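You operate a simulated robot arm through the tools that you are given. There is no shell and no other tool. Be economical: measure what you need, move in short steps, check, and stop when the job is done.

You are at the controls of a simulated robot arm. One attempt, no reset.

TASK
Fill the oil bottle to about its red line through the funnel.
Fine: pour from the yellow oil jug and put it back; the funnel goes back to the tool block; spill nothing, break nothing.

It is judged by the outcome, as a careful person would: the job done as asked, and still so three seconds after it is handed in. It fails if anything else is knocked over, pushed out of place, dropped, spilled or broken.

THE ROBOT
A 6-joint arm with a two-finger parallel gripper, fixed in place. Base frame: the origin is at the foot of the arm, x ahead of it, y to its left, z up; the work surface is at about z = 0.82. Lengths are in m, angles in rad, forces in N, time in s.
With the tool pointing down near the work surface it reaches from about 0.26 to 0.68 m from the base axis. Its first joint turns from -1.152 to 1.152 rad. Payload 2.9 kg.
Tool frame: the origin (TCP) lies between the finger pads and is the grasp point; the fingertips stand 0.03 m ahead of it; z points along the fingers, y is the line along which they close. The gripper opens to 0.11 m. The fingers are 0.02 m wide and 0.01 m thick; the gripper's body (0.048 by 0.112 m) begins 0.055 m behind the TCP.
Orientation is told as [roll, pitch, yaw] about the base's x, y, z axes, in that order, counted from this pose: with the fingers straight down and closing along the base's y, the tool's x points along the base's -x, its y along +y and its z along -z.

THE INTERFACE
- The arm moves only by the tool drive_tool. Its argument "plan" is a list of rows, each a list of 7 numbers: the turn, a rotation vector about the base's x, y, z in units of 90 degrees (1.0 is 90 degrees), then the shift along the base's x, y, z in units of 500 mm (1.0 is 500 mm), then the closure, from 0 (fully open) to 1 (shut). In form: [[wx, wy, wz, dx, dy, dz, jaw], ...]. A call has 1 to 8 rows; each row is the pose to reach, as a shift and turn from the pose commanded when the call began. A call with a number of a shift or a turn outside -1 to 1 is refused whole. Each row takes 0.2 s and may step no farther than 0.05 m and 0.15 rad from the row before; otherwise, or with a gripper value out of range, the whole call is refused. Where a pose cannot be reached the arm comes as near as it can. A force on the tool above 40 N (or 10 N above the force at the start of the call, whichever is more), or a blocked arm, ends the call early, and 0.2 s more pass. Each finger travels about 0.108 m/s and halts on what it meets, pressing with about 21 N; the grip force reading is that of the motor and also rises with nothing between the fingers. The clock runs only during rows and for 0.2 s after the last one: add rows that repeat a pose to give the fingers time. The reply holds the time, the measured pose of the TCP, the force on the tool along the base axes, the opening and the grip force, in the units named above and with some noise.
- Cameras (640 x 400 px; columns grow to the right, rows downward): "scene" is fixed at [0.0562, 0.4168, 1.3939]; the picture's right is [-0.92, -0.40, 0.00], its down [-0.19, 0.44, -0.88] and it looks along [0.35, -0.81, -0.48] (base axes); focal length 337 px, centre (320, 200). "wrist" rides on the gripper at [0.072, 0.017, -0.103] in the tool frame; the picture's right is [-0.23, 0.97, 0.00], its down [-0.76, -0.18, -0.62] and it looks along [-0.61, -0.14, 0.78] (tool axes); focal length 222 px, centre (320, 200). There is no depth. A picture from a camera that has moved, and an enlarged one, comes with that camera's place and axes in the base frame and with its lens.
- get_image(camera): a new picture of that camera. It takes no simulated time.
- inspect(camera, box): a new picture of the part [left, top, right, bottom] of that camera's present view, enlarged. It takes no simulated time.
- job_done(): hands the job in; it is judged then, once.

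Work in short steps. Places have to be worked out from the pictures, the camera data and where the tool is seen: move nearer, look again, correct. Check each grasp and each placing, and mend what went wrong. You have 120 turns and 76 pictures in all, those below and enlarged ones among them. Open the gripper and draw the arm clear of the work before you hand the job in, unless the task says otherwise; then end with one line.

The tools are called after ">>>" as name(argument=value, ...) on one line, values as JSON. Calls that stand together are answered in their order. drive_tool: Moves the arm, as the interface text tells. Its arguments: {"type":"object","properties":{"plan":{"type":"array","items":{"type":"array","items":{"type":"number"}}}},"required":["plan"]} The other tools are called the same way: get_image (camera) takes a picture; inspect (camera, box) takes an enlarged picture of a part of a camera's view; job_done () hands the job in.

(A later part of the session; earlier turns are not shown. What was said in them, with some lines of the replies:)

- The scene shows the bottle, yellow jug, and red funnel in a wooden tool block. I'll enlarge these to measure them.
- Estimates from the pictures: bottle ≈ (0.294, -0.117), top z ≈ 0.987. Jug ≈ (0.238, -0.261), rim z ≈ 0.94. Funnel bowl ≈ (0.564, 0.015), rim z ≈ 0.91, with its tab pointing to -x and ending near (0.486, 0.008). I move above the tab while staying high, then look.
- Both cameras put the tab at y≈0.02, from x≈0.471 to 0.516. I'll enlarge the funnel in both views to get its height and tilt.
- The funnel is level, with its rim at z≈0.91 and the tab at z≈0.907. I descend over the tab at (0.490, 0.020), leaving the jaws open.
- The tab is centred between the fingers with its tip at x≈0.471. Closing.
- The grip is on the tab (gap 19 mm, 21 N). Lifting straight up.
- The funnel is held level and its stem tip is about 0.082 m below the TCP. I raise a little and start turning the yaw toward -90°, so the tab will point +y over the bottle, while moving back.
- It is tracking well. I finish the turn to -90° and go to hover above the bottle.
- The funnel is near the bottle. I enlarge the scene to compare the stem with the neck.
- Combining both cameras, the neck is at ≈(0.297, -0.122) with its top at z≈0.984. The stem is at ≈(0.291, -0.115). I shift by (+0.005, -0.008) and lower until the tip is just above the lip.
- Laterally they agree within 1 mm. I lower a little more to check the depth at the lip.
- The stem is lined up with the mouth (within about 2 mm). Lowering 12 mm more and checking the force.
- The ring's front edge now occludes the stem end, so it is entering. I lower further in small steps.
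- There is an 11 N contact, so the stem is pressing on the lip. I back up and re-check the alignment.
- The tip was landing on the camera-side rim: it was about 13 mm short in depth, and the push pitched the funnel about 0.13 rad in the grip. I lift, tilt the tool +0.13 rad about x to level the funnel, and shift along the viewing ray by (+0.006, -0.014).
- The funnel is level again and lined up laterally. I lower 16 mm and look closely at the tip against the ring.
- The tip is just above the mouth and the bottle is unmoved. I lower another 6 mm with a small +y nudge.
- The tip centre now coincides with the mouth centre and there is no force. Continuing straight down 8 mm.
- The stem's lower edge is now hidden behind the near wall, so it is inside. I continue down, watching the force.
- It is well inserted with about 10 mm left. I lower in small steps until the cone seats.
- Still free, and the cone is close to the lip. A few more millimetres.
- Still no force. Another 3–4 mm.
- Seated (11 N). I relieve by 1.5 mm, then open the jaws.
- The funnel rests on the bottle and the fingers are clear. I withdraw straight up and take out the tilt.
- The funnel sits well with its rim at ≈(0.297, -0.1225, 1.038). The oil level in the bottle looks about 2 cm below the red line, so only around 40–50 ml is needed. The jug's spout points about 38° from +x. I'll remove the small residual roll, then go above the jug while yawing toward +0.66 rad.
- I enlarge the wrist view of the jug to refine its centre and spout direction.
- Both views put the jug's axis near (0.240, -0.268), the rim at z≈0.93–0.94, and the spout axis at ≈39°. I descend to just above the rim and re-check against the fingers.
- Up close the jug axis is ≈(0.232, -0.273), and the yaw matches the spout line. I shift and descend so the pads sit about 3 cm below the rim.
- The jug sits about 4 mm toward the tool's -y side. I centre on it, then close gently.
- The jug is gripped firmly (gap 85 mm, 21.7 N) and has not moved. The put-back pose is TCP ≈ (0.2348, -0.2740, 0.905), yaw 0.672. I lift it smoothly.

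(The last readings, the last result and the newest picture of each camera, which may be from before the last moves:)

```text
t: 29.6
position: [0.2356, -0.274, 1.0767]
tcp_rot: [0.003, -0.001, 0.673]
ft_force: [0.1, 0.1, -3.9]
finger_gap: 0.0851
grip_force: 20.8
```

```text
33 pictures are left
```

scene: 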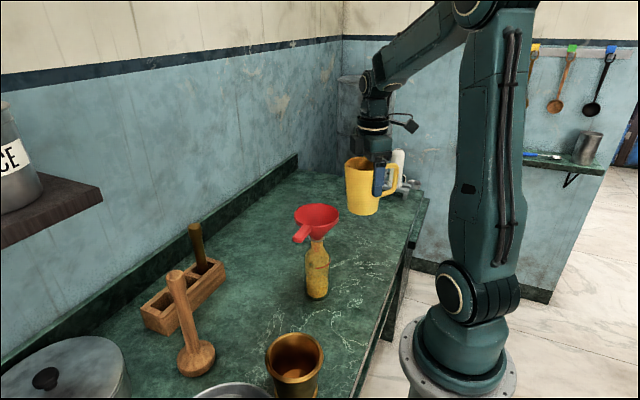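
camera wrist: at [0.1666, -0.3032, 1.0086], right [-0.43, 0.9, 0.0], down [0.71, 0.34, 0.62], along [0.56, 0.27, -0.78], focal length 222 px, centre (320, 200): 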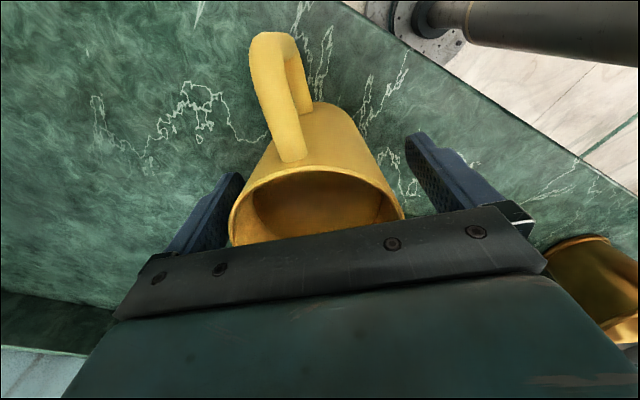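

The jug is up, weighing about 4 N. I pre-tilt 24° toward the spout side here, below the pour angle, and check.

>>> drive_tool(plan=[[-0.01, 0.013, 0, 0, 0, 0, 1], [-0.03, 0.038, 0, 0, 0, 0, 1], [-0.055, 0.069, 0, 0, 0, 0, 1], [-0.08, 0.1, 0, 0, 0, 0, 1], [-0.105, 0.131, 0, 0, 0, 0, 1], [-0.13, 0.163, 0, 0, 0, 0, 1], [-0.15, 0.188, 0, 0, 0, 0, 1], [-0.166, 0.208, 0, 0, 0, 0, 1]])

>>> get_image(camera="wrist")

>>> inspect(camera="scene", box=[280, 90, 440, 250])

```text
t: 31.4
position: [0.2355, -0.2749, 1.0747]
tcp_rot: [0.001, 0.419, 0.672]
ft_force: [-0.5, -0.3, -3.0]
finger_gap: 0.0852
grip_force: 20.5
```

```text
32 pictures are left
camera wrist: at [0.2065, -0.2765, 1.1991], right [-0.44, 0.89, -0.09], down [0.85, 0.45, 0.26], along [0.27, 0.04, -0.96], focal length 222 px, centre (320, 200)
```

wrist: 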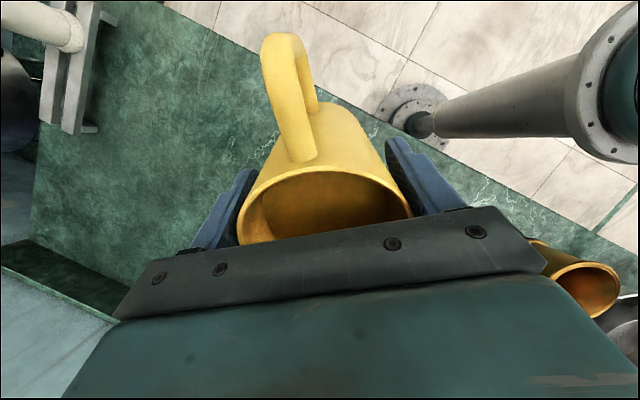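

```text
2.50 times, centred on (360, 170) of scene
camera zoom: at [0.0562, 0.4168, 1.3939], right [-0.92, -0.4, 0.0], down [-0.19, 0.44, -0.88], along [0.35, -0.81, -0.48], focal length 842 px, centre (220, 275)
```

zoom: 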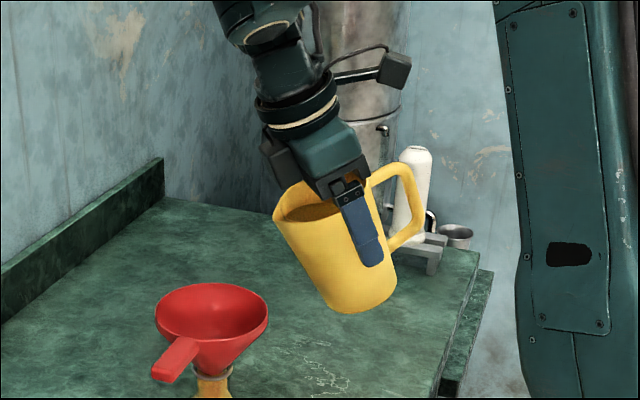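

The tilt tracks well and the spout is where my model puts it. I slide over so the spout comes above the near part of the funnel, with about 1 cm of extra height.

>>> drive_tool(plan=[[0, 0, 0, 0, 0.015, 0.01, 1], [0, 0, 0, -0.001, 0.04, 0.02, 1], [0, 0, 0, -0.002, 0.07, 0.02, 1], [0, 0, 0, -0.003, 0.1, 0.02, 1], [0, 0, 0, -0.004, 0.13, 0.02, 1], [0, 0, 0, -0.005, 0.16, 0.02, 1], [0, 0, 0, -0.005, 0.187, 0.02, 1], [0, 0, 0, -0.005, 0.203, 0.02, 1]])

>>> inspect(camera="scene", box=[270, 140, 400, 310])

>>> get_image(camera="wrist")

```text
t: 33.2
position: [0.2319, -0.1729, 1.0867]
tcp_rot: [0.003, 0.417, 0.673]
ft_force: [-0.3, -0.1, -3.5]
finger_gap: 0.0852
grip_force: 21.0
```

```text
2.35 times, centred on (335, 225) of scene
camera zoom: at [0.0562, 0.4168, 1.3939], right [-0.92, -0.4, 0.0], down [-0.19, 0.44, -0.88], along [0.35, -0.81, -0.48], focal length 792 px, centre (285, 141)
```

zoom: 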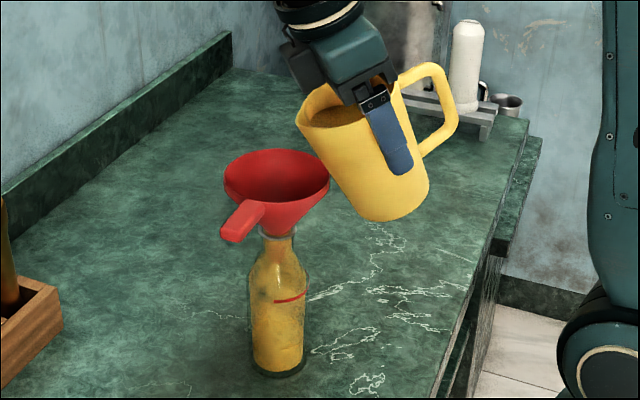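

```text
29 pictures are left
camera wrist: at [0.2038, -0.1757, 1.2099], right [-0.44, 0.89, -0.09], down [0.85, 0.45, 0.26], along [0.27, 0.04, -0.96], focal length 222 px, centre (320, 200)
```

wrist: 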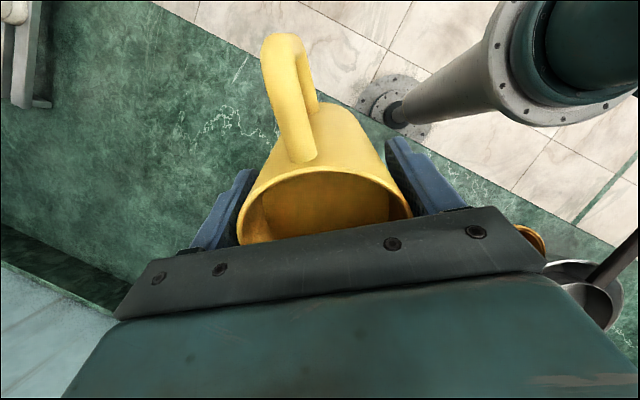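

The spout is over the funnel's near half with good clearance. I tilt gently to about 30°, the expected flow threshold, and look.

>>> drive_tool(plan=[[-0.0104, 0.013, 0, 0, 0, 0, 1], [-0.0208, 0.026, 0, 0, 0, 0, 1], [-0.0312, 0.039, 0, 0, 0, 0, 1], [-0.0416, 0.0521, 0, 0, 0, 0, 1], [-0.0416, 0.0521, 0, 0, 0, 0, 1]])

>>> inspect(camera="scene", box=[290, 170, 370, 300])

```text
t: 34.4
position: [0.2337, -0.1734, 1.0849]
tcp_rot: [0.005, 0.524, 0.674]
ft_force: [0.1, 0.8, -4.0]
finger_gap: 0.0848
grip_force: 21.4
```

```text
3.08 times, centred on (330, 235) of scene
camera zoom: at [0.0562, 0.4168, 1.3939], right [-0.92, -0.4, 0.0], down [-0.19, 0.44, -0.88], along [0.35, -0.81, -0.48], focal length 1036 px, centre (289, 92)
```

zoom: 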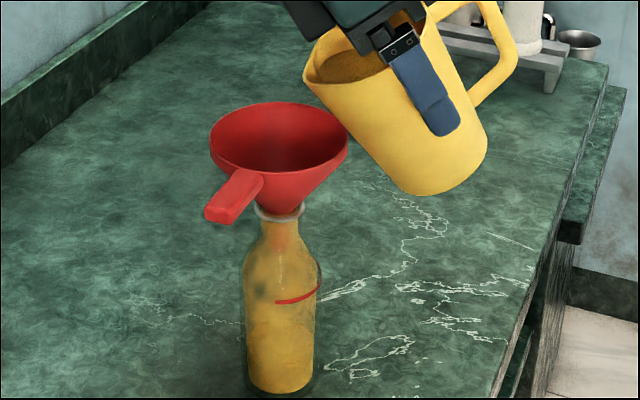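

No flow yet; the jug's oil is still below the spout. Tilting to about 34°.

>>> drive_tool(plan=[[-0.0069, 0.0087, 0, 0, 0, 0.001, 1], [-0.0139, 0.0174, 0, 0, 0, 0.002, 1], [-0.0208, 0.026, 0, 0, 0, 0.003, 1], [-0.0277, 0.0347, 0, 0, 0, 0.004, 1], [-0.0277, 0.0347, 0, 0, 0, 0.004, 1], [-0.0277, 0.0347, 0, 0, 0, 0.004, 1]])

>>> inspect(camera="scene", box=[290, 170, 370, 300])

```text
t: 35.8
position: [0.2318, -0.1722, 1.0868]
tcp_rot: [0.003, 0.593, 0.672]
ft_force: [0.3, 0.6, -4.5]
finger_gap: 0.085
grip_force: 21.6
```

```text
3.08 times, centred on (330, 235) of scene
camera zoom: at [0.0562, 0.4168, 1.3939], right [-0.92, -0.4, 0.0], down [-0.19, 0.44, -0.88], along [0.35, -0.81, -0.48], focal length 1036 px, centre (289, 92)
```

zoom: 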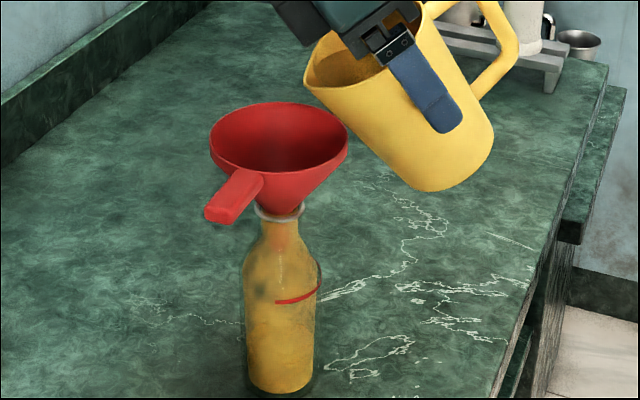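

Still no stream. Another 3°, slowly.

>>> drive_tool(plan=[[-0.0069, 0.0087, 0, 0, 0, 0.001, 1], [-0.0139, 0.0174, 0, 0, 0, 0.002, 1], [-0.0208, 0.026, 0, 0, 0, 0.003, 1], [-0.0208, 0.026, 0, 0, 0, 0.003, 1]])

>>> inspect(camera="scene", box=[290, 170, 370, 300])

```text
t: 36.8
position: [0.2338, -0.1714, 1.0883]
tcp_rot: [0.003, 0.646, 0.674]
ft_force: [-1.0, 0.1, -3.3]
finger_gap: 0.0849
grip_force: 21.0
```

```text
3.08 times, centred on (330, 235) of scene
camera zoom: at [0.0562, 0.4168, 1.3939], right [-0.92, -0.4, 0.0], down [-0.19, 0.44, -0.88], along [0.35, -0.81, -0.48], focal length 1036 px, centre (289, 92)
```

zoom: 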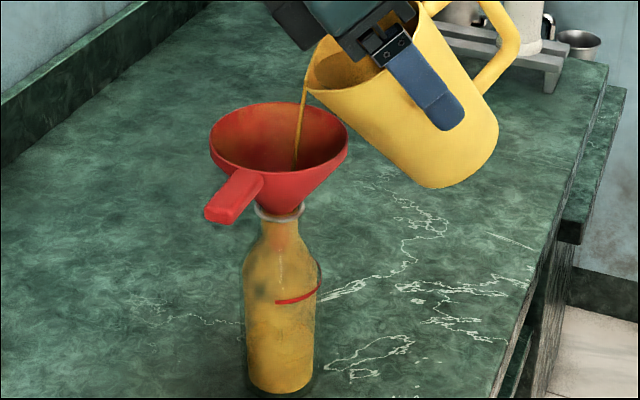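

A thin stream lands in the funnel near its centre. I hold the tilt and watch the level.

>>> drive_tool(plan=[[0, 0, 0, 0, 0, 0, 1], [0, 0, 0, 0, 0, 0, 1], [0, 0, 0, 0, 0, 0, 1], [0, 0, 0, 0, 0, 0, 1]])

>>> inspect(camera="scene", box=[290, 170, 370, 300])

```text
t: 37.8
position: [0.2328, -0.1725, 1.0878]
tcp_rot: [0.003, 0.646, 0.673]
ft_force: [-0.5, -0.2, -3.3]
finger_gap: 0.085
grip_force: 21.3
```

```text
3.08 times, centred on (330, 235) of scene
camera zoom: at [0.0562, 0.4168, 1.3939], right [-0.92, -0.4, 0.0], down [-0.19, 0.44, -0.88], along [0.35, -0.81, -0.48], focal length 1036 px, centre (289, 92)
```

zoom: 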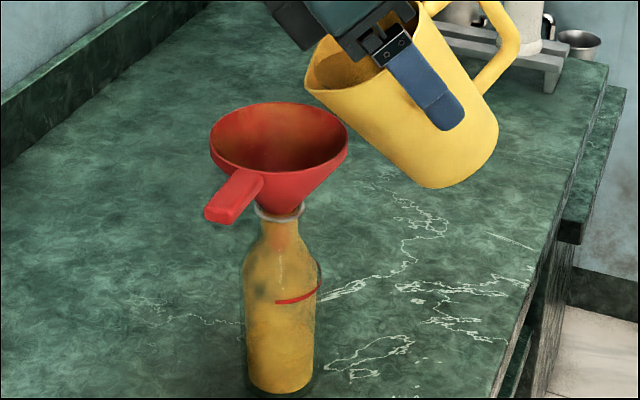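

The stream stopped by itself, so the flow is quasi-static and easy to meter. I enlarge the bottle to see the level.

>>> inspect(camera="scene", box=[300, 240, 336, 302])

```text
6.45 times, centred on (318, 271) of scene
camera zoom: at [0.0562, 0.4168, 1.3939], right [-0.92, -0.4, 0.0], down [-0.19, 0.44, -0.88], along [0.35, -0.81, -0.48], focal length 2173 px, centre (333, -258)
```

zoom: 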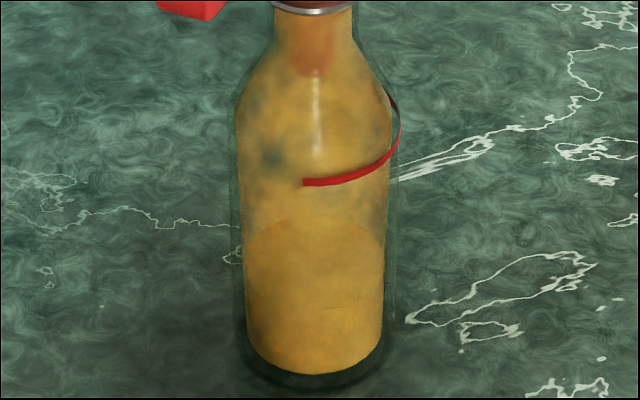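

There is clear headroom: the oil surface is well below the red ring. I tilt about 3° more, holding the spout height, and then let it settle.

>>> drive_tool(plan=[[-0.0069, 0.0087, 0, 0, 0, 0.002, 1], [-0.0139, 0.0174, 0, 0, 0, 0.004, 1], [-0.0208, 0.026, 0, 0, 0, 0.006, 1], [-0.0208, 0.026, 0, 0, 0, 0.006, 1], [-0.0208, 0.026, 0, 0, 0, 0.006, 1], [-0.0208, 0.026, 0, 0, 0, 0.006, 1], [-0.0208, 0.026, 0, 0, 0, 0.006, 1], [-0.0208, 0.026, 0, 0, 0, 0.006, 1]])

>>> inspect(camera="scene", box=[300, 240, 336, 302])

>>> inspect(camera="scene", box=[290, 170, 370, 300])

```text
t: 39.6
position: [0.2325, -0.1718, 1.0911]
tcp_rot: [0.003, 0.697, 0.673]
ft_force: [1.0, -0.6, -3.9]
finger_gap: 0.0846
grip_force: 20.8
```

```text
6.45 times, centred on (318, 271) of scene
camera zoom: at [0.0562, 0.4168, 1.3939], right [-0.92, -0.4, 0.0], down [-0.19, 0.44, -0.88], along [0.35, -0.81, -0.48], focal length 2173 px, centre (333, -258)
```

zoom: 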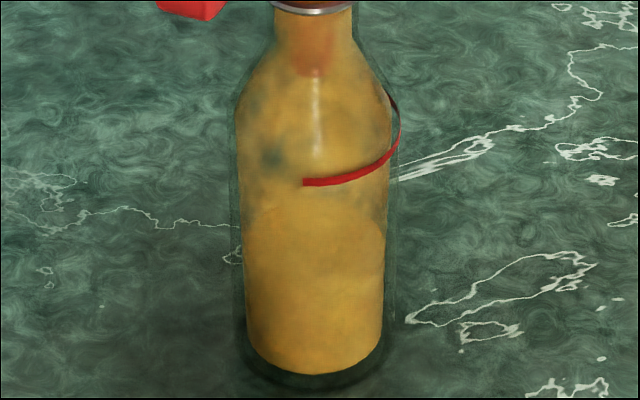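

```text
3.08 times, centred on (330, 235) of scene
camera zoom: at [0.0562, 0.4168, 1.3939], right [-0.92, -0.4, 0.0], down [-0.19, 0.44, -0.88], along [0.35, -0.81, -0.48], focal length 1036 px, centre (289, 92)
```

zoom: 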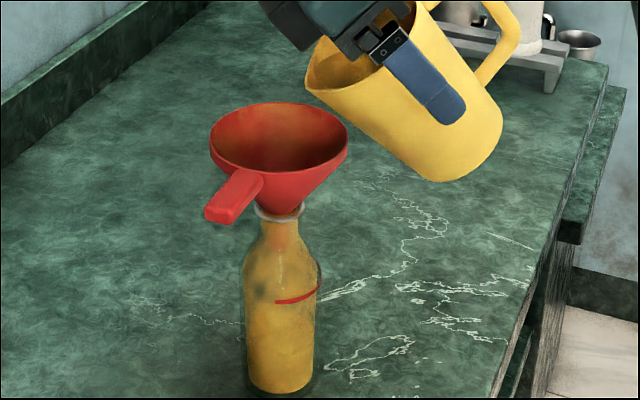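

Each 3° raises the level about 8 mm, with no spill. The surface is still well below the ring (ring z≈0.923, oil ≈0.88). Tilting another 4°.

>>> drive_tool(plan=[[-0.0069, 0.0087, 0, 0, 0, 0.002, 1], [-0.0139, 0.0174, 0, 0, 0, 0.004, 1], [-0.0208, 0.026, 0, 0.001, 0.001, 0.006, 1], [-0.0277, 0.0347, 0, 0.001, 0.001, 0.008, 1], [-0.0277, 0.0347, 0, 0.001, 0.001, 0.008, 1], [-0.0277, 0.0347, 0, 0.001, 0.001, 0.008, 1], [-0.0277, 0.0347, 0, 0.001, 0.001, 0.008, 1], [-0.0277, 0.0347, 0, 0.001, 0.001, 0.008, 1]])

>>> inspect(camera="scene", box=[300, 240, 336, 302])

```text
t: 41.4
position: [0.2337, -0.1717, 1.0955]
tcp_rot: [0.004, 0.768, 0.674]
ft_force: [-0.9, -0.2, -3.2]
finger_gap: 0.0845
grip_force: 21.3
```

```text
6.45 times, centred on (318, 271) of scene
camera zoom: at [0.0562, 0.4168, 1.3939], right [-0.92, -0.4, 0.0], down [-0.19, 0.44, -0.88], along [0.35, -0.81, -0.48], focal length 2173 px, centre (333, -258)
```

zoom: 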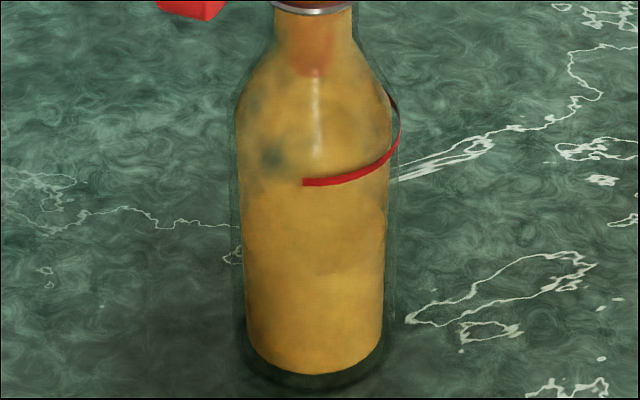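

The level is rising steadily (side edge ≈ row 203, ring ≈ row 128). Another 4°.

>>> drive_tool(plan=[[-0.0069, 0.0087, 0, 0, 0, 0.002, 1], [-0.0139, 0.0174, 0, 0, 0, 0.004, 1], [-0.0208, 0.026, 0, 0.001, 0.001, 0.006, 1], [-0.0277, 0.0347, 0, 0.002, 0.002, 0.008, 1], [-0.0277, 0.0347, 0, 0.002, 0.002, 0.008, 1], [-0.0277, 0.0347, 0, 0.002, 0.002, 0.008, 1], [-0.0277, 0.0347, 0, 0.002, 0.002, 0.008, 1], [-0.0277, 0.0347, 0, 0.002, 0.002, 0.008, 1]])

>>> inspect(camera="scene", box=[300, 240, 336, 302])

>>> inspect(camera="scene", box=[290, 170, 370, 300])

```text
t: 43.2
position: [0.2338, -0.171, 1.0996]
tcp_rot: [0.002, 0.836, 0.675]
ft_force: [0.5, -0.6, -3.3]
finger_gap: 0.0848
grip_force: 21.3
```

```text
6.45 times, centred on (318, 271) of scene
camera zoom: at [0.0562, 0.4168, 1.3939], right [-0.92, -0.4, 0.0], down [-0.19, 0.44, -0.88], along [0.35, -0.81, -0.48], focal length 2173 px, centre (333, -258)
```

zoom: 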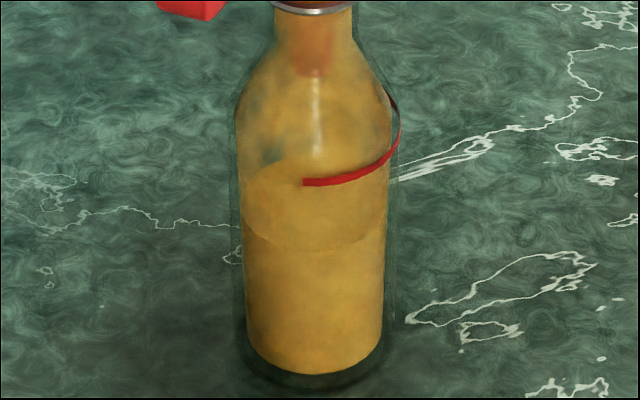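

```text
3.08 times, centred on (330, 235) of scene
camera zoom: at [0.0562, 0.4168, 1.3939], right [-0.92, -0.4, 0.0], down [-0.19, 0.44, -0.88], along [0.35, -0.81, -0.48], focal length 1036 px, centre (289, 92)
```

zoom: 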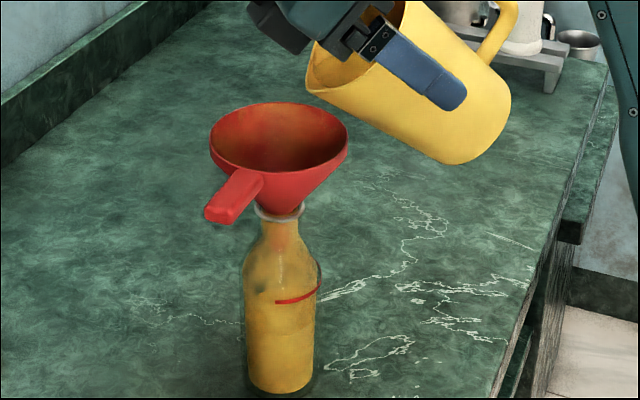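

The surface is now clearly visible: its front edge is at row 245, and the ring's front is at row 185, so about 2.5–3 cm remain. Another 4°.

>>> drive_tool(plan=[[-0.0069, 0.0087, 0, 0, 0, 0.002, 1], [-0.0139, 0.0174, 0, 0, 0, 0.004, 1], [-0.0208, 0.026, 0, 0.001, 0.001, 0.006, 1], [-0.0277, 0.0347, 0, 0.002, 0.002, 0.008, 1], [-0.0277, 0.0347, 0, 0.002, 0.002, 0.008, 1], [-0.0277, 0.0347, 0, 0.002, 0.002, 0.008, 1], [-0.0277, 0.0347, 0, 0.002, 0.002, 0.008, 1], [-0.0277, 0.0347, 0, 0.002, 0.002, 0.008, 1]])

>>> inspect(camera="scene", box=[300, 240, 336, 302])

```text
t: 45.0
position: [0.2307, -0.1705, 1.0936]
tcp_rot: [0.002, 0.904, 0.676]
ft_force: [0.4, 0.5, -2.0]
finger_gap: 0.0847
grip_force: 21.4
out of reach, approached as far as the arm can: row 3, 4, 5, 6, 7, 8
```

```text
6.45 times, centred on (318, 271) of scene
camera zoom: at [0.0562, 0.4168, 1.3939], right [-0.92, -0.4, 0.0], down [-0.19, 0.44, -0.88], along [0.35, -0.81, -0.48], focal length 2173 px, centre (333, -258)
```

zoom: 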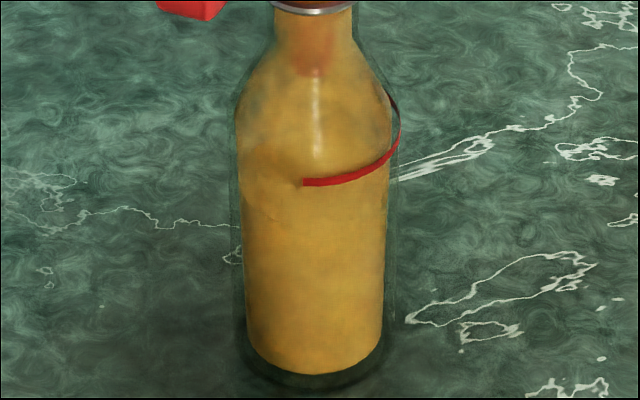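

The arm hit a reach limit on the last rows, but the tilt got to 52°. I check the level and the clearance before any further move.

>>> inspect(camera="scene", box=[308, 255, 332, 285])

>>> inspect(camera="scene", box=[290, 150, 400, 300])

```text
13.33 times, centred on (320, 270) of scene
camera zoom: at [0.0562, 0.4168, 1.3939], right [-0.92, -0.4, 0.0], down [-0.19, 0.44, -0.88], along [0.35, -0.81, -0.48], focal length 4490 px, centre (320, -733)
```

zoom: 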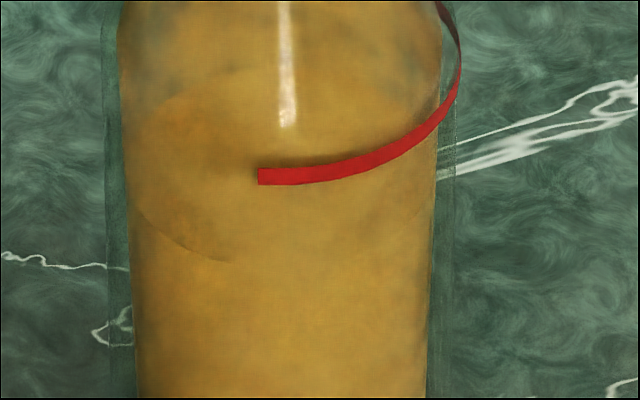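

```text
2.67 times, centred on (345, 225) of scene
camera zoom: at [0.0562, 0.4168, 1.3939], right [-0.92, -0.4, 0.0], down [-0.19, 0.44, -0.88], along [0.35, -0.81, -0.48], focal length 898 px, centre (253, 133)
```

zoom: 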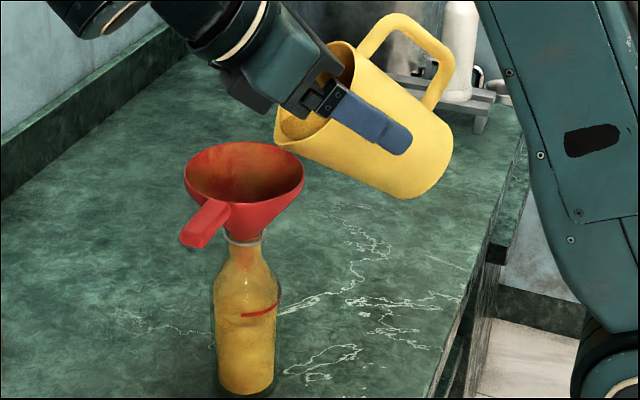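

The level has risen to about 1.8 cm below the ring, so more is needed and the arm is limited at this azimuth. I tilt back 7° to pause the flow, then swing the jug around the funnel to an azimuth with more tilt range.

>>> drive_tool(plan=[[0.0139, -0.0174, 0, 0, 0, -0.002, 1], [0.0277, -0.0347, 0, 0, 0, -0.004, 1], [0.0416, -0.052, 0, 0, 0, -0.006, 1], [0.0485, -0.0607, 0, 0, 0, -0.008, 1]])

```text
t: 46.0
position: [0.2308, -0.1721, 1.0889]
tcp_rot: [0.007, 0.785, 0.675]
ft_force: [0.6, 0.0, -3.0]
finger_gap: 0.0845
grip_force: 20.9
```

Reset cleanly at 45°. Now I swing +31° about the funnel axis while raising 12 mm.

>>> drive_tool(plan=[[0, 0, 0, 0, 0, 0.012, 1], [0, 0, 0.05, 0.0095, -0.009, 0.024, 1], [0, 0, 0.1, 0.0195, -0.017, 0.024, 1], [0, 0, 0.15, 0.03, -0.025, 0.024, 1], [0, 0, 0.2, 0.042, -0.033, 0.024, 1], [0, 0, 0.25, 0.053, -0.04, 0.024, 1], [0, 0, 0.3, 0.065, -0.047, 0.024, 1], [0, 0, 0.349, 0.0768, -0.0524, 0.024, 1]])

>>> inspect(camera="scene", box=[290, 150, 400, 300])

```text
t: 47.8
position: [0.2683, -0.1985, 1.1011]
tcp_rot: [0.003, 0.786, 1.223]
ft_force: [0.4, -0.4, -2.4]
finger_gap: 0.0843
grip_force: 20.8
```

```text
2.67 times, centred on (345, 225) of scene
camera zoom: at [0.0562, 0.4168, 1.3939], right [-0.92, -0.4, 0.0], down [-0.19, 0.44, -0.88], along [0.35, -0.81, -0.48], focal length 898 px, centre (253, 133)
```

zoom: 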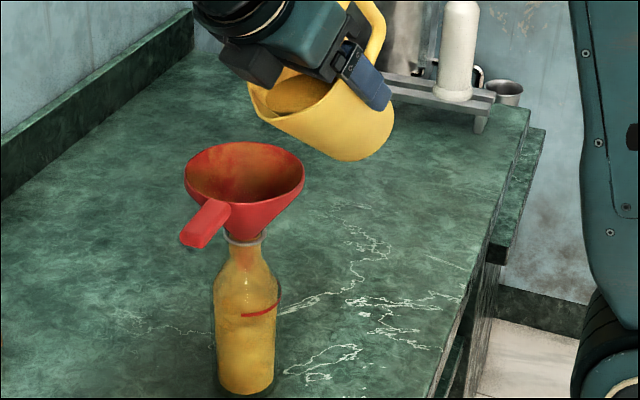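

The spout is over the funnel at the new azimuth. I tilt back up, to about 54.5°, without changing the TCP height.

>>> drive_tool(plan=[[-0.0209, 0.0076, 0, 0, 0, 0, 1], [-0.0418, 0.0152, 0, 0, 0.002, 0, 1], [-0.0627, 0.0227, 0, 0.001, 0.003, 0, 1], [-0.0783, 0.0284, 0, 0.001, 0.004, 0, 1], [-0.0888, 0.0322, 0, 0.002, 0.005, 0, 1], [-0.0992, 0.036, 0, 0.002, 0.006, 0, 1], [-0.0992, 0.036, 0, 0.002, 0.006, 0, 1], [-0.0992, 0.036, 0, 0.002, 0.006, 0, 1]])

>>> inspect(camera="scene", box=[290, 150, 400, 300])

```text
t: 49.6
position: [0.2704, -0.1953, 1.1006]
tcp_rot: [0.004, 0.951, 1.224]
ft_force: [-0.2, -1.2, -2.6]
finger_gap: 0.0842
grip_force: 21.4
```

```text
2.67 times, centred on (345, 225) of scene
camera zoom: at [0.0562, 0.4168, 1.3939], right [-0.92, -0.4, 0.0], down [-0.19, 0.44, -0.88], along [0.35, -0.81, -0.48], focal length 898 px, centre (253, 133)
```

zoom: 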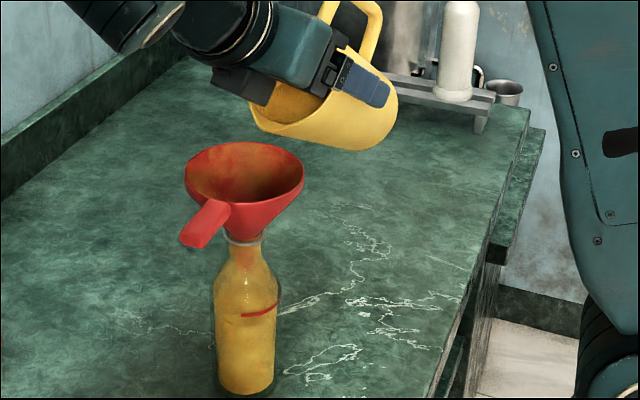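

There is reach to spare here. I add 2° more, settle, then measure the level.

>>> drive_tool(plan=[[-0.0104, 0.0038, 0, 0, 0.001, 0, 1], [-0.0209, 0.0076, 0, 0.001, 0.002, 0, 1], [-0.0209, 0.0076, 0, 0.001, 0.002, 0, 1], [-0.0209, 0.0076, 0, 0.001, 0.002, 0, 1], [-0.0209, 0.0076, 0, 0.001, 0.002, 0, 1], [-0.0209, 0.0076, 0, 0.001, 0.002, 0, 1], [-0.0209, 0.0076, 0, 0.001, 0.002, 0, 1]])

>>> inspect(camera="scene", box=[308, 255, 332, 285])

```text
t: 51.2
position: [0.2698, -0.1941, 1.1012]
tcp_rot: [0.003, 0.984, 1.225]
ft_force: [0.0, -0.1, -1.8]
finger_gap: 0.0843
grip_force: 20.9
```

```text
13.33 times, centred on (320, 270) of scene
camera zoom: at [0.0562, 0.4168, 1.3939], right [-0.92, -0.4, 0.0], down [-0.19, 0.44, -0.88], along [0.35, -0.81, -0.48], focal length 4490 px, centre (320, -733)
```

zoom: 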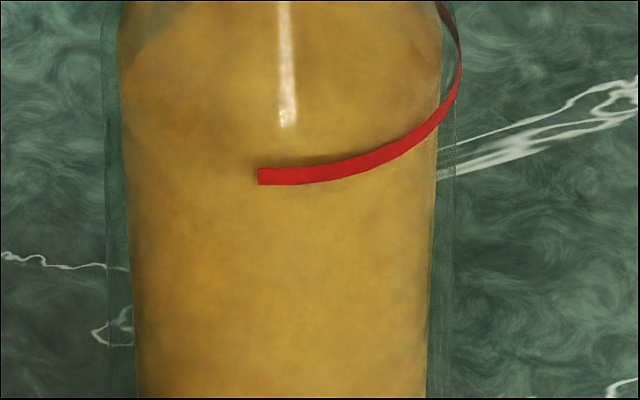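

The level is now close to the ring. I look at a slightly wider enlarged view before adding any more.

>>> inspect(camera="scene", box=[302, 243, 338, 288])

```text
8.89 times, centred on (320, 266) of scene
camera zoom: at [0.0562, 0.4168, 1.3939], right [-0.92, -0.4, 0.0], down [-0.19, 0.44, -0.88], along [0.35, -0.81, -0.48], focal length 2993 px, centre (320, -382)
```

zoom: 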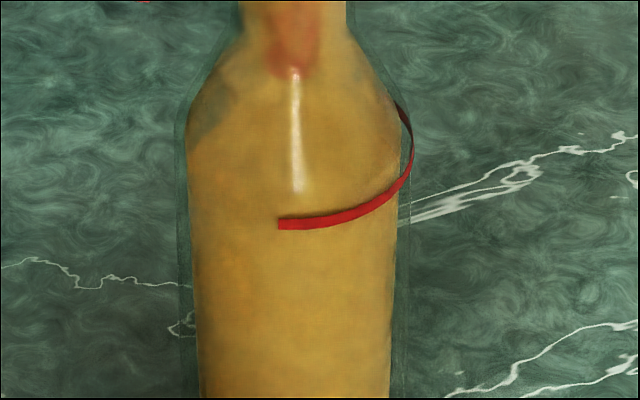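

The surface ellipse now coincides with the red ring within a few mm, so I stop here. I tilt the jug back to about 38° with the spout still over the funnel, so any drip lands inside.

>>> drive_tool(plan=[[0.04, -0.0145, 0, 0, 0, 0.004, 1], [0.08, -0.029, 0, 0, 0, 0.008, 1], [0.12, -0.0435, 0, 0, -0.002, 0.012, 1], [0.16, -0.058, 0, -0.001, -0.004, 0.016, 1], [0.195, -0.0707, 0, -0.002, -0.006, 0.02, 1], [0.195, -0.0707, 0, -0.002, -0.006, 0.02, 1], [0.195, -0.0707, 0, -0.002, -0.006, 0.02, 1]])

```text
t: 52.8
position: [0.2692, -0.1973, 1.1113]
tcp_rot: [0.004, 0.661, 1.222]
ft_force: [0.0, -0.6, -1.9]
finger_gap: 0.0842
grip_force: 20.9
```

Now I retreat away from the funnel and bring the jug upright over its home spot.

>>> drive_tool(plan=[[0, 0, 0, -0.01, -0.023, 0, 1], [0.04, -0.0144, 0, -0.021, -0.046, 0, 1], [0.099, -0.0359, 0, -0.031, -0.069, 0, 1], [0.158, -0.0574, 0, -0.042, -0.092, 0, 1], [0.218, -0.0789, 0, -0.052, -0.115, 0, 1], [0.277, -0.1, 0, -0.062, -0.138, 0, 1], [0.337, -0.122, 0, -0.069, -0.153, 0, 1], [0.396, -0.1435, 0, -0.069, -0.153, 0, 1]])

```text
t: 54.6
position: [0.2354, -0.2743, 1.1117]
tcp_rot: [0.004, -0.002, 1.223]
ft_force: [-0.3, 0.3, -2.9]
finger_gap: 0.0841
grip_force: 20.8
```

Upright. I yaw back to 0.672 and lower part way, then check.

>>> drive_tool(plan=[[0, 0, -0.06, 0, 0, -0.02, 1], [0, 0, -0.12, 0, 0, -0.07, 1], [0, 0, -0.18, 0, 0, -0.13, 1], [0, 0, -0.24, 0, 0, -0.19, 1], [0, 0, -0.3, 0, 0, -0.25, 1], [0, 0, -0.351, -0.001, 0.001, -0.31, 1], [0, 0, -0.351, -0.001, 0.001, -0.35, 1], [0, 0, -0.351, -0.001, 0.001, -0.37, 1]])

>>> inspect(camera="scene", box=[290, 170, 430, 290])

```text
t: 56.4
position: [0.2358, -0.2722, 0.9262]
tcp_rot: [0.005, -0.003, 0.67]
ft_force: [0.6, -0.2, -2.5]
finger_gap: 0.0841
grip_force: 21.2
```

```text
3.33 times, centred on (360, 230) of scene
camera zoom: at [0.0562, 0.4168, 1.3939], right [-0.92, -0.4, 0.0], down [-0.19, 0.44, -0.88], along [0.35, -0.81, -0.48], focal length 1122 px, centre (187, 100)
```

zoom: 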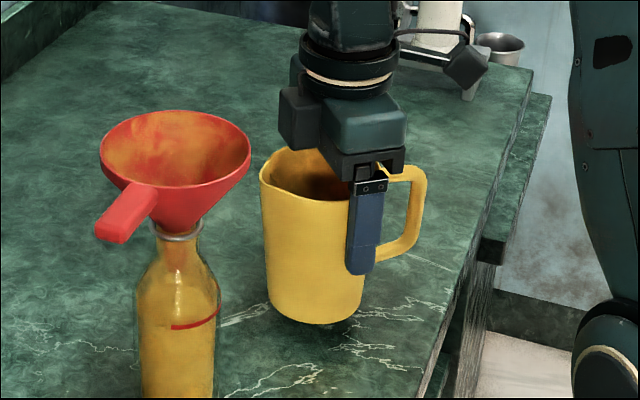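

The jug hangs upright about 16–20 mm above the counter. I lower 14 mm, then creep.

>>> drive_tool(plan=[[0, 0, 0, 0, 0, -0.01, 1], [0, 0, 0, 0, 0, -0.02, 1], [0, 0, 0, 0, 0, -0.028, 1]])

>>> drive_tool(plan=[[0, 0, 0, 0, 0, -0.003, 1], [0, 0, 0, 0, 0, -0.005, 1]])

```text
t: 57.2
position: [0.2337, -0.2729, 0.9133]
tcp_rot: [0.003, -0.003, 0.672]
ft_force: [0.1, -0.1, -2.5]
finger_gap: 0.0842
grip_force: 20.9
```

```text
t: 57.8
position: [0.2339, -0.2735, 0.9107]
tcp_rot: [0.003, -0.001, 0.672]
ft_force: [1.1, -0.1, -2.7]
finger_gap: 0.0842
grip_force: 20.8
```

No contact yet. Creeping further.

>>> drive_tool(plan=[[0, 0, 0, 0, 0, -0.003, 1], [0, 0, 0, 0, 0, -0.006, 1]])

>>> drive_tool(plan=[[0, 0, 0, 0, 0, -0.003, 1]])

```text
t: 58.4
position: [0.2332, -0.2733, 0.9068]
tcp_rot: [0.005, -0.001, 0.671]
ft_force: [0.4, -0.1, -2.1]
finger_gap: 0.0844
grip_force: 20.6
```

```text
t: 58.8
position: [0.2345, -0.273, 0.9063]
tcp_rot: [0.002, -0.002, 0.672]
ft_force: [-0.8, 1.3, 6.1]
finger_gap: 0.0841
grip_force: 21.3
```

The jug has touched down (+6 N). I open gently.

>>> drive_tool(plan=[[0, 0, 0, 0, 0, 0.001, 0.2], [0, 0, 0, 0, 0, 0.001, 0.1], [0, 0, 0, 0, 0, 0.001, 0], [0, 0, 0, 0, 0, 0.001, 0]])

>>> drive_tool(plan=[[0, 0, 0, 0, 0, 0.03, 0], [0, 0, 0, 0, 0, 0.08, 0], [0, 0, 0, 0, 0, 0.14, 0], [0, 0, 0, 0, 0, 0.22, 0], [0, 0, 0, 0, 0, 0.3, 0], [0, 0, 0, 0, 0, 0.38, 0], [0, 0, 0, 0, 0, 0.46, 0], [0, 0, 0, 0, 0, 0.54, 0]])

>>> inspect(camera="scene", box=[280, 185, 410, 305])

```text
t: 59.8
position: [0.2348, -0.2735, 0.9058]
tcp_rot: [0.004, -0.003, 0.672]
ft_force: [0.2, -0.2, -0.3]
finger_gap: 0.1101
grip_force: 0.0
```

```text
t: 61.6
position: [0.2326, -0.2741, 1.1766]
tcp_rot: [0.005, -0.001, 0.672]
ft_force: [-0.7, 0.5, 0.4]
finger_gap: 0.11
grip_force: 0.1
```

```text
3.33 times, centred on (345, 245) of scene
camera zoom: at [0.0562, 0.4168, 1.3939], right [-0.92, -0.4, 0.0], down [-0.19, 0.44, -0.88], along [0.35, -0.81, -0.48], focal length 1122 px, centre (237, 50)
```

zoom: 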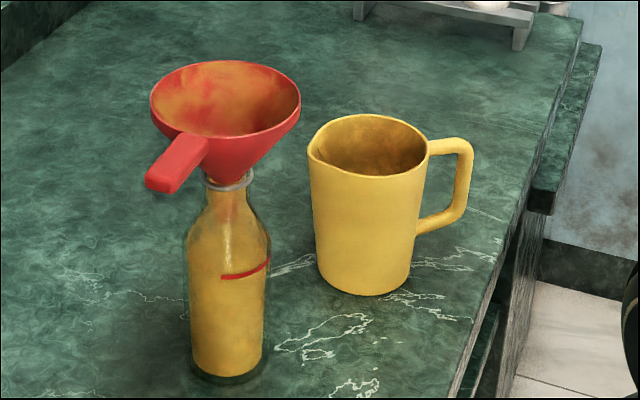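

The jug stands upright within a few mm of its original spot and nothing spilled. Now I go back to above the funnel tab, reversing the yaw to -1.571.

>>> drive_tool(plan=[[0, 0, -0.09, 0.008, 0.026, 0, 0], [0, 0, -0.18, 0.017, 0.052, 0, 0], [0, 0, -0.27, 0.025, 0.079, 0, 0.1], [0, 0, -0.36, 0.034, 0.105, 0, 0.2], [0, 0, -0.45, 0.042, 0.131, 0, 0.3], [0, 0, -0.54, 0.051, 0.158, 0, 0.4], [0, 0, -0.63, 0.06, 0.184, 0, 0.5], [0, 0, -0.72, 0.068, 0.21, 0, 0.5]])

>>> drive_tool(plan=[[0, 0, -0.0885, 0.009, 0.026, 0, 0.5], [0, 0, -0.177, 0.017, 0.053, 0, 0.5], [0, 0, -0.2655, 0.026, 0.079, 0, 0.5], [0, 0, -0.354, 0.034, 0.105, 0, 0.5], [0, 0, -0.4425, 0.043, 0.132, 0, 0.5], [0, 0, -0.531, 0.052, 0.158, 0, 0.5], [0, 0, -0.6195, 0.06, 0.184, 0, 0.5], [0, 0, -0.708, 0.069, 0.211, 0, 0.5]])

```text
t: 63.4
position: [0.2676, -0.1687, 1.1766]
tcp_rot: [0.003, -0.003, -0.462]
ft_force: [-0.6, 0.0, -0.1]
finger_gap: 0.055
grip_force: 0.0
```

```text
t: 65.2
position: [0.3007, -0.0629, 1.1771]
tcp_rot: [0.002, -0.002, -1.573]
ft_force: [-0.1, -0.2, 0.3]
finger_gap: 0.055
grip_force: 0.0
```

I descend with the tool vertical to the tab grasp height, since the tab sits level now.

>>> drive_tool(plan=[[0, 0, 0, 0.001, 0, -0.08, 0.5], [0, 0, 0, 0.002, 0, -0.16, 0.5], [0, 0, 0, 0.002, 0, -0.23, 0.5], [0, 0, 0, 0.002, 0, -0.28, 0.5], [0, 0, 0, 0.002, 0, -0.315, 0.5]])

>>> inspect(camera="scene", box=[275, 185, 375, 305])

>>> get_image(camera="wrist")

```text
t: 66.4
position: [0.3043, -0.0637, 1.018]
tcp_rot: [0.004, -0.003, -1.571]
ft_force: [0.6, 0.7, 0.2]
finger_gap: 0.055
grip_force: 0.1
```

```text
3.33 times, centred on (325, 245) of scene
camera zoom: at [0.0562, 0.4168, 1.3939], right [-0.92, -0.4, 0.0], down [-0.19, 0.44, -0.88], along [0.35, -0.81, -0.48], focal length 1122 px, centre (303, 50)
```

zoom: 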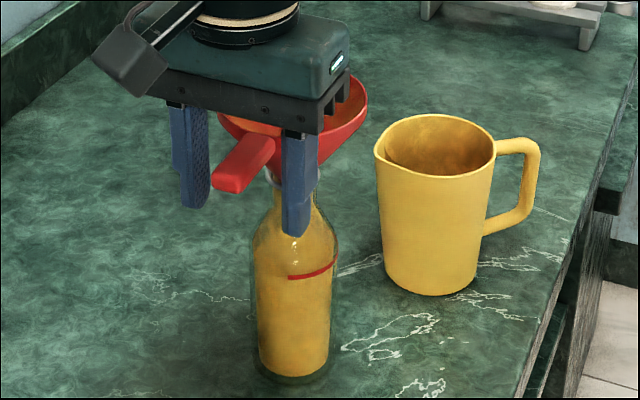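

```text
8 pictures are left
camera wrist: at [0.3205, 0.0093, 1.1224], right [0.97, -0.23, 0.0], down [-0.18, -0.76, 0.62], along [-0.14, -0.61, -0.78], focal length 222 px, centre (320, 200)
```

wrist: 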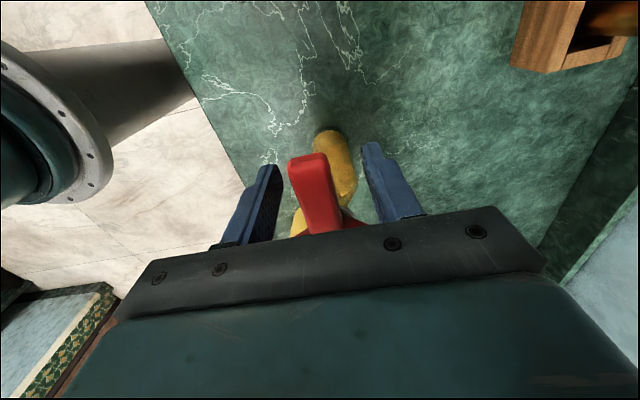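

The tab is about 3 mm left of centre. I shift -3 mm in x and close gently.

>>> drive_tool(plan=[[0, 0, 0, -0.006, 0, 0, 0.5], [0, 0, 0, -0.006, 0, 0, 0.65], [0, 0, 0, -0.006, 0, 0, 0.75], [0, 0, 0, -0.006, 0, 0, 0.82], [0, 0, 0, -0.006, 0, 0, 1], [0, 0, 0, -0.006, 0, 0, 1]])

>>> drive_tool(plan=[[0, 0, 0, 0, 0, 0.006, 1], [0, 0, 0, 0, 0, 0.016, 1], [0, 0, 0, 0, 0, 0.03, 1], [0, 0, 0, 0, 0, 0.045, 1], [0, 0, 0, 0, 0, 0.06, 1], [0, 0, 0, 0, 0, 0.08, 1], [0, 0, 0, 0, 0, 0.1, 1], [0, 0, 0, 0, 0, 0.12, 1]])

>>> inspect(camera="scene", box=[275, 165, 375, 305])

```text
t: 67.8
position: [0.3016, -0.0636, 1.0194]
tcp_rot: [0.004, -0.002, -1.571]
ft_force: [0.3, 0.0, 0.5]
finger_gap: 0.0191
grip_force: 21.0
```

```text
t: 69.6
position: [0.3016, -0.0629, 1.0782]
tcp_rot: [0.003, -0.002, -1.572]
ft_force: [-0.4, 0.7, -1.0]
finger_gap: 0.0191
grip_force: 21.2
```

```text
2.86 times, centred on (325, 235) of scene
camera zoom: at [0.0562, 0.4168, 1.3939], right [-0.92, -0.4, 0.0], down [-0.19, 0.44, -0.88], along [0.35, -0.81, -0.48], focal length 962 px, centre (306, 100)
```

zoom: 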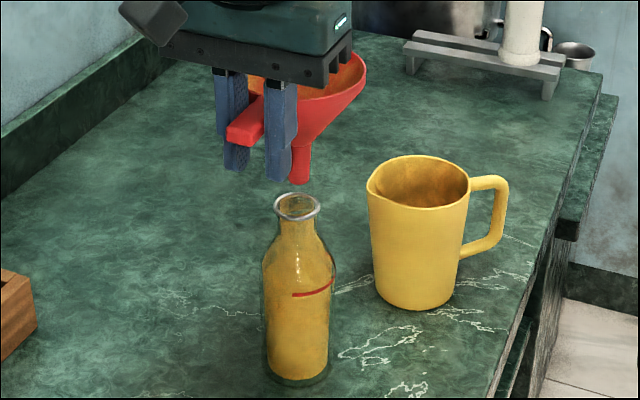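

The funnel is out and the bottle stands undisturbed. I hold above the mouth so drips fall in, then check the level.

>>> drive_tool(plan=[[0, 0, 0, 0, 0, 0, 1], [0, 0, 0, 0, 0, 0, 1], [0, 0, 0, 0, 0, 0, 1], [0, 0, 0, 0, 0, 0, 1], [0, 0, 0, 0, 0, 0, 1], [0, 0, 0, 0, 0, 0, 1], [0, 0, 0, 0, 0, 0, 1], [0, 0, 0, 0, 0, 0, 1]])

>>> inspect(camera="scene", box=[296, 213, 344, 303])

```text
t: 71.4
position: [0.3004, -0.0629, 1.0776]
tcp_rot: [0.002, -0.001, -1.573]
ft_force: [-0.5, 0.0, -1.1]
finger_gap: 0.019
grip_force: 21.8
```

```text
4.44 times, centred on (320, 258) of scene
camera zoom: at [0.0562, 0.4168, 1.3939], right [-0.92, -0.4, 0.0], down [-0.19, 0.44, -0.88], along [0.35, -0.81, -0.48], focal length 1497 px, centre (320, -58)
```

zoom: 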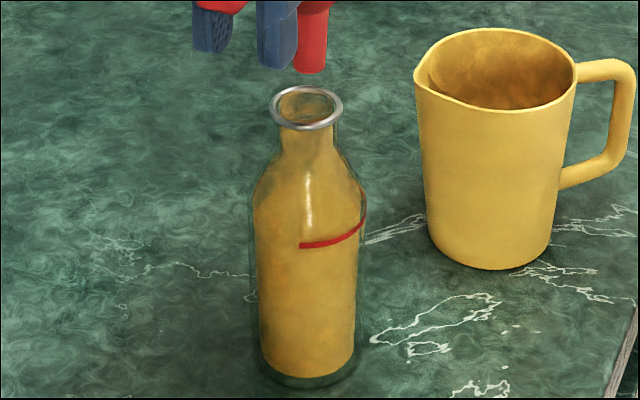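

The level matches the red line. I carry the funnel back: raise, then yaw and move toward the tool block in reverse of the way out.

>>> drive_tool(plan=[[0, 0, 0, 0, 0, 0.05, 1], [0, 0, 0, 0, 0, 0.1, 1], [0, 0, 0.088, 0.025, 0.018, 0.1, 1], [0, 0, 0.177, 0.05, 0.035, 0.1, 1], [0, 0, 0.265, 0.075, 0.053, 0.1, 1], [0, 0, 0.353, 0.1, 0.071, 0.1, 1], [0, 0, 0.442, 0.125, 0.088, 0.1, 1], [0, 0, 0.53, 0.15, 0.106, 0.1, 1]])

>>> drive_tool(plan=[[0, 0, 0.08, 0.039, 0.01, 0, 1], [0, 0, 0.16, 0.077, 0.019, 0, 1], [0, 0, 0.24, 0.116, 0.029, 0, 1], [0, 0, 0.32, 0.154, 0.038, 0, 1], [0, 0, 0.4, 0.193, 0.048, 0, 1], [0, 0, 0.47, 0.231, 0.0574, 0, 1], [0, 0, 0.47, 0.231, 0.0574, 0, 1]])

```text
t: 73.2
position: [0.3757, -0.0087, 1.1288]
tcp_rot: [0.005, -0.002, -0.736]
ft_force: [0.0, 0.2, -0.7]
finger_gap: 0.019
grip_force: 21.1
```

```text
t: 74.8
position: [0.4918, 0.0194, 1.1291]
tcp_rot: [0.003, -0.003, 0.001]
ft_force: [0.7, -0.4, -0.8]
finger_gap: 0.0192
grip_force: 21.3
```

I'm above the original grasp spot. Lowering to just above the block and looking.

>>> drive_tool(plan=[[0, 0, 0, 0, 0, -0.08, 1], [0, 0, 0, 0, 0, -0.16, 1], [0, 0, 0, 0, 0, -0.24, 1], [0, 0, 0, 0, 0, -0.31, 1], [0, 0, 0, 0, 0, -0.34, 1]])

>>> inspect(camera="scene", box=[140, 175, 250, 335])

```text
t: 76.0
position: [0.4905, 0.0187, 0.9599]
tcp_rot: [0.004, -0.002, -0.002]
ft_force: [0.6, -0.4, 0.5]
finger_gap: 0.0191
grip_force: 21.2
```

```text
2.50 times, centred on (195, 255) of scene
camera zoom: at [0.0562, 0.4168, 1.3939], right [-0.92, -0.4, 0.0], down [-0.19, 0.44, -0.88], along [0.35, -0.81, -0.48], focal length 842 px, centre (632, 62)
```

zoom: 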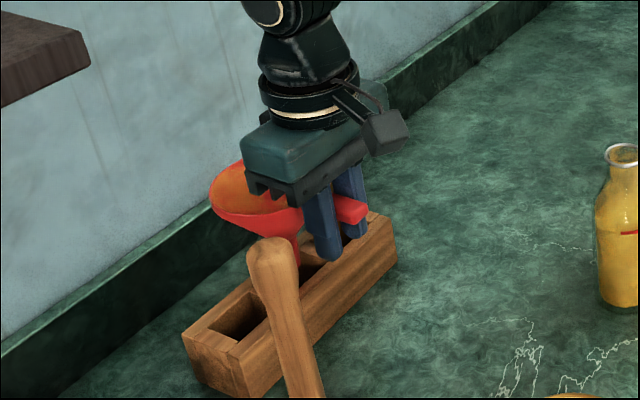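

The stem heads into the middle slot. Lowering in steps with force checks.

>>> drive_tool(plan=[[0, 0, 0, 0, 0, -0.015, 1], [0, 0, 0, 0, 0, -0.03, 1], [0, 0, 0, 0, 0, -0.045, 1], [0, 0, 0, 0, 0, -0.06, 1]])

>>> drive_tool(plan=[[0, 0, 0, 0, 0, -0.01, 1], [0, 0, 0, 0, 0, -0.02, 1], [0, 0, 0, 0, 0, -0.03, 1]])

```text
t: 77.0
position: [0.4928, 0.0184, 0.9283]
tcp_rot: [0.002, -0.004, 0.0]
ft_force: [-0.5, 0.4, 0.2]
finger_gap: 0.0191
grip_force: 21.2
```

```text
t: 77.8
position: [0.4925, 0.0194, 0.9135]
tcp_rot: [0.003, -0.002, 0.0]
ft_force: [0.2, 0.2, -0.1]
finger_gap: 0.0193
grip_force: 20.9
```

No contact yet. I creep to the original height of 0.9065.

>>> drive_tool(plan=[[0, 0, 0, 0, 0, -0.006, 1], [0, 0, 0, 0, 0, -0.01, 1]])

>>> drive_tool(plan=[[0, 0, 0, 0, 0, -0.004, 1]])

```text
t: 78.4
position: [0.4919, 0.0166, 0.9081]
tcp_rot: [0.003, -0.002, -0.003]
ft_force: [0.0, 0.6, 0.0]
finger_gap: 0.0192
grip_force: 21.0
```

```text
t: 78.8
position: [0.4917, 0.019, 0.905]
tcp_rot: [0.004, -0.002, -0.003]
ft_force: [0.9, -0.3, 1.6]
finger_gap: 0.019
grip_force: 21.2
```

>>> drive_tool(plan=[[0, 0, 0, 0, 0, -0.003, 1]])

>>> inspect(camera="scene", box=[140, 195, 250, 335])

```text
t: 79.2
position: [0.4937, 0.018, 0.9054]
tcp_rot: [0.002, -0.006, -0.003]
ft_force: [3.4, -0.8, 5.3]
finger_gap: 0.0192
grip_force: 21.0
```

```text
2.86 times, centred on (195, 265) of scene
camera zoom: at [0.0562, 0.4167, 1.3939], right [-0.92, -0.4, 0.0], down [-0.19, 0.44, -0.88], along [0.35, -0.81, -0.48], focal length 962 px, centre (677, 14)
```

zoom: 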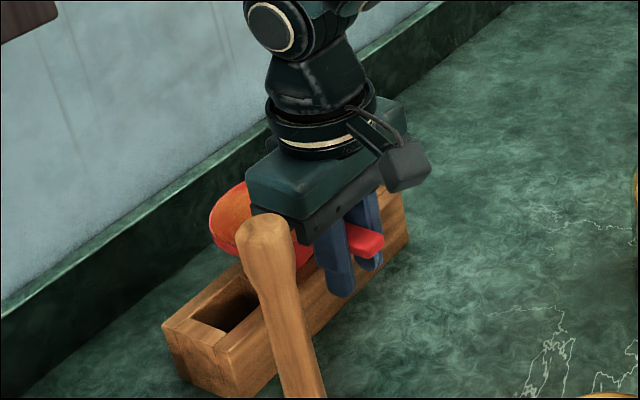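

The funnel is seated in the block (about 5 N contact). I relieve slightly, open gently, and withdraw straight up.

>>> drive_tool(plan=[[0, 0, 0, 0, 0, 0.003, 1], [0, 0, 0, 0, 0, 0.003, 0.78], [0, 0, 0, 0, 0, 0.003, 0.6], [0, 0, 0, 0, 0, 0.003, 0.4], [0, 0, 0, 0, 0, 0.003, 0.4]])

>>> drive_tool(plan=[[0, 0, 0, 0, 0, 0.05, 0.4], [0, 0, 0, 0, 0, 0.12, 0.4], [0, 0, 0, 0, 0, 0.2, 0.4], [0, 0, 0, 0, 0, 0.28, 0.4], [0, 0, 0, 0, 0, 0.36, 0.3], [0, 0, 0, 0, 0, 0.44, 0.2], [0, 0, 0, 0, 0, 0.52, 0.1], [0, 0, 0, 0, 0, 0.6, 0]])

>>> get_image(camera="scene")

>>> inspect(camera="scene", box=[140, 195, 250, 335])

```text
t: 80.4
position: [0.492, 0.018, 0.9051]
tcp_rot: [0.003, -0.002, -0.002]
ft_force: [0.0, -0.5, 0.0]
finger_gap: 0.0662
grip_force: 0.1
```

```text
t: 82.2
position: [0.4898, 0.0191, 1.2084]
tcp_rot: [0.002, -0.001, 0.001]
ft_force: [-0.8, -0.6, 0.0]
finger_gap: 0.1099
grip_force: 0.1
```

```text
3 pictures are left
```

scene: 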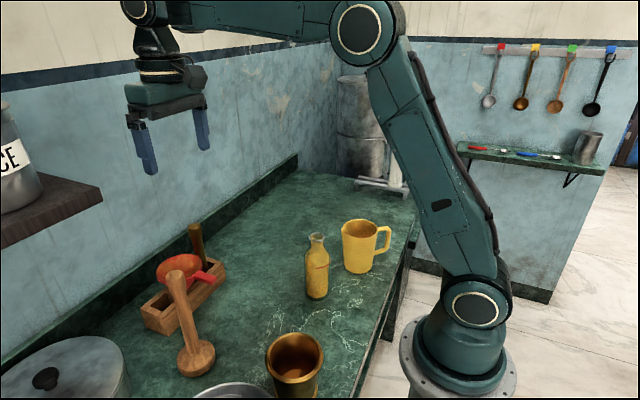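

```text
2.86 times, centred on (195, 265) of scene
camera zoom: at [0.0562, 0.4168, 1.3939], right [-0.92, -0.4, 0.0], down [-0.19, 0.44, -0.88], along [0.35, -0.81, -0.48], focal length 962 px, centre (677, 14)
```

zoom: 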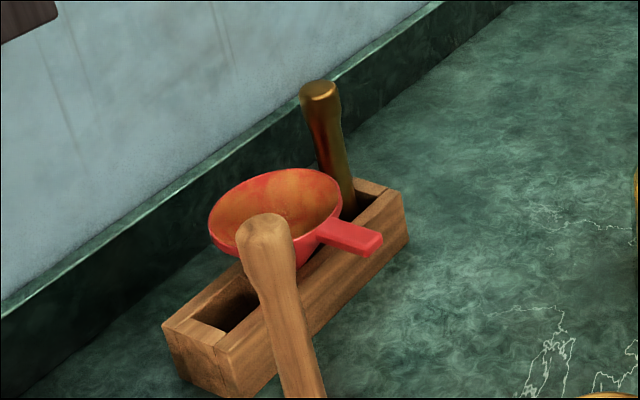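

The funnel is back in its slot, the jug and bottle are in place, the oil is at the red line, and the gripper is open and clear. I'm handing it in.

>>> job_done()

```text
The job is handed in.
```

The oil bottle is filled to about its red line; the yellow jug is back within a few millimetres of its spot, the funnel is back in the tool block, and the pictures show nothing spilled or knocked over.
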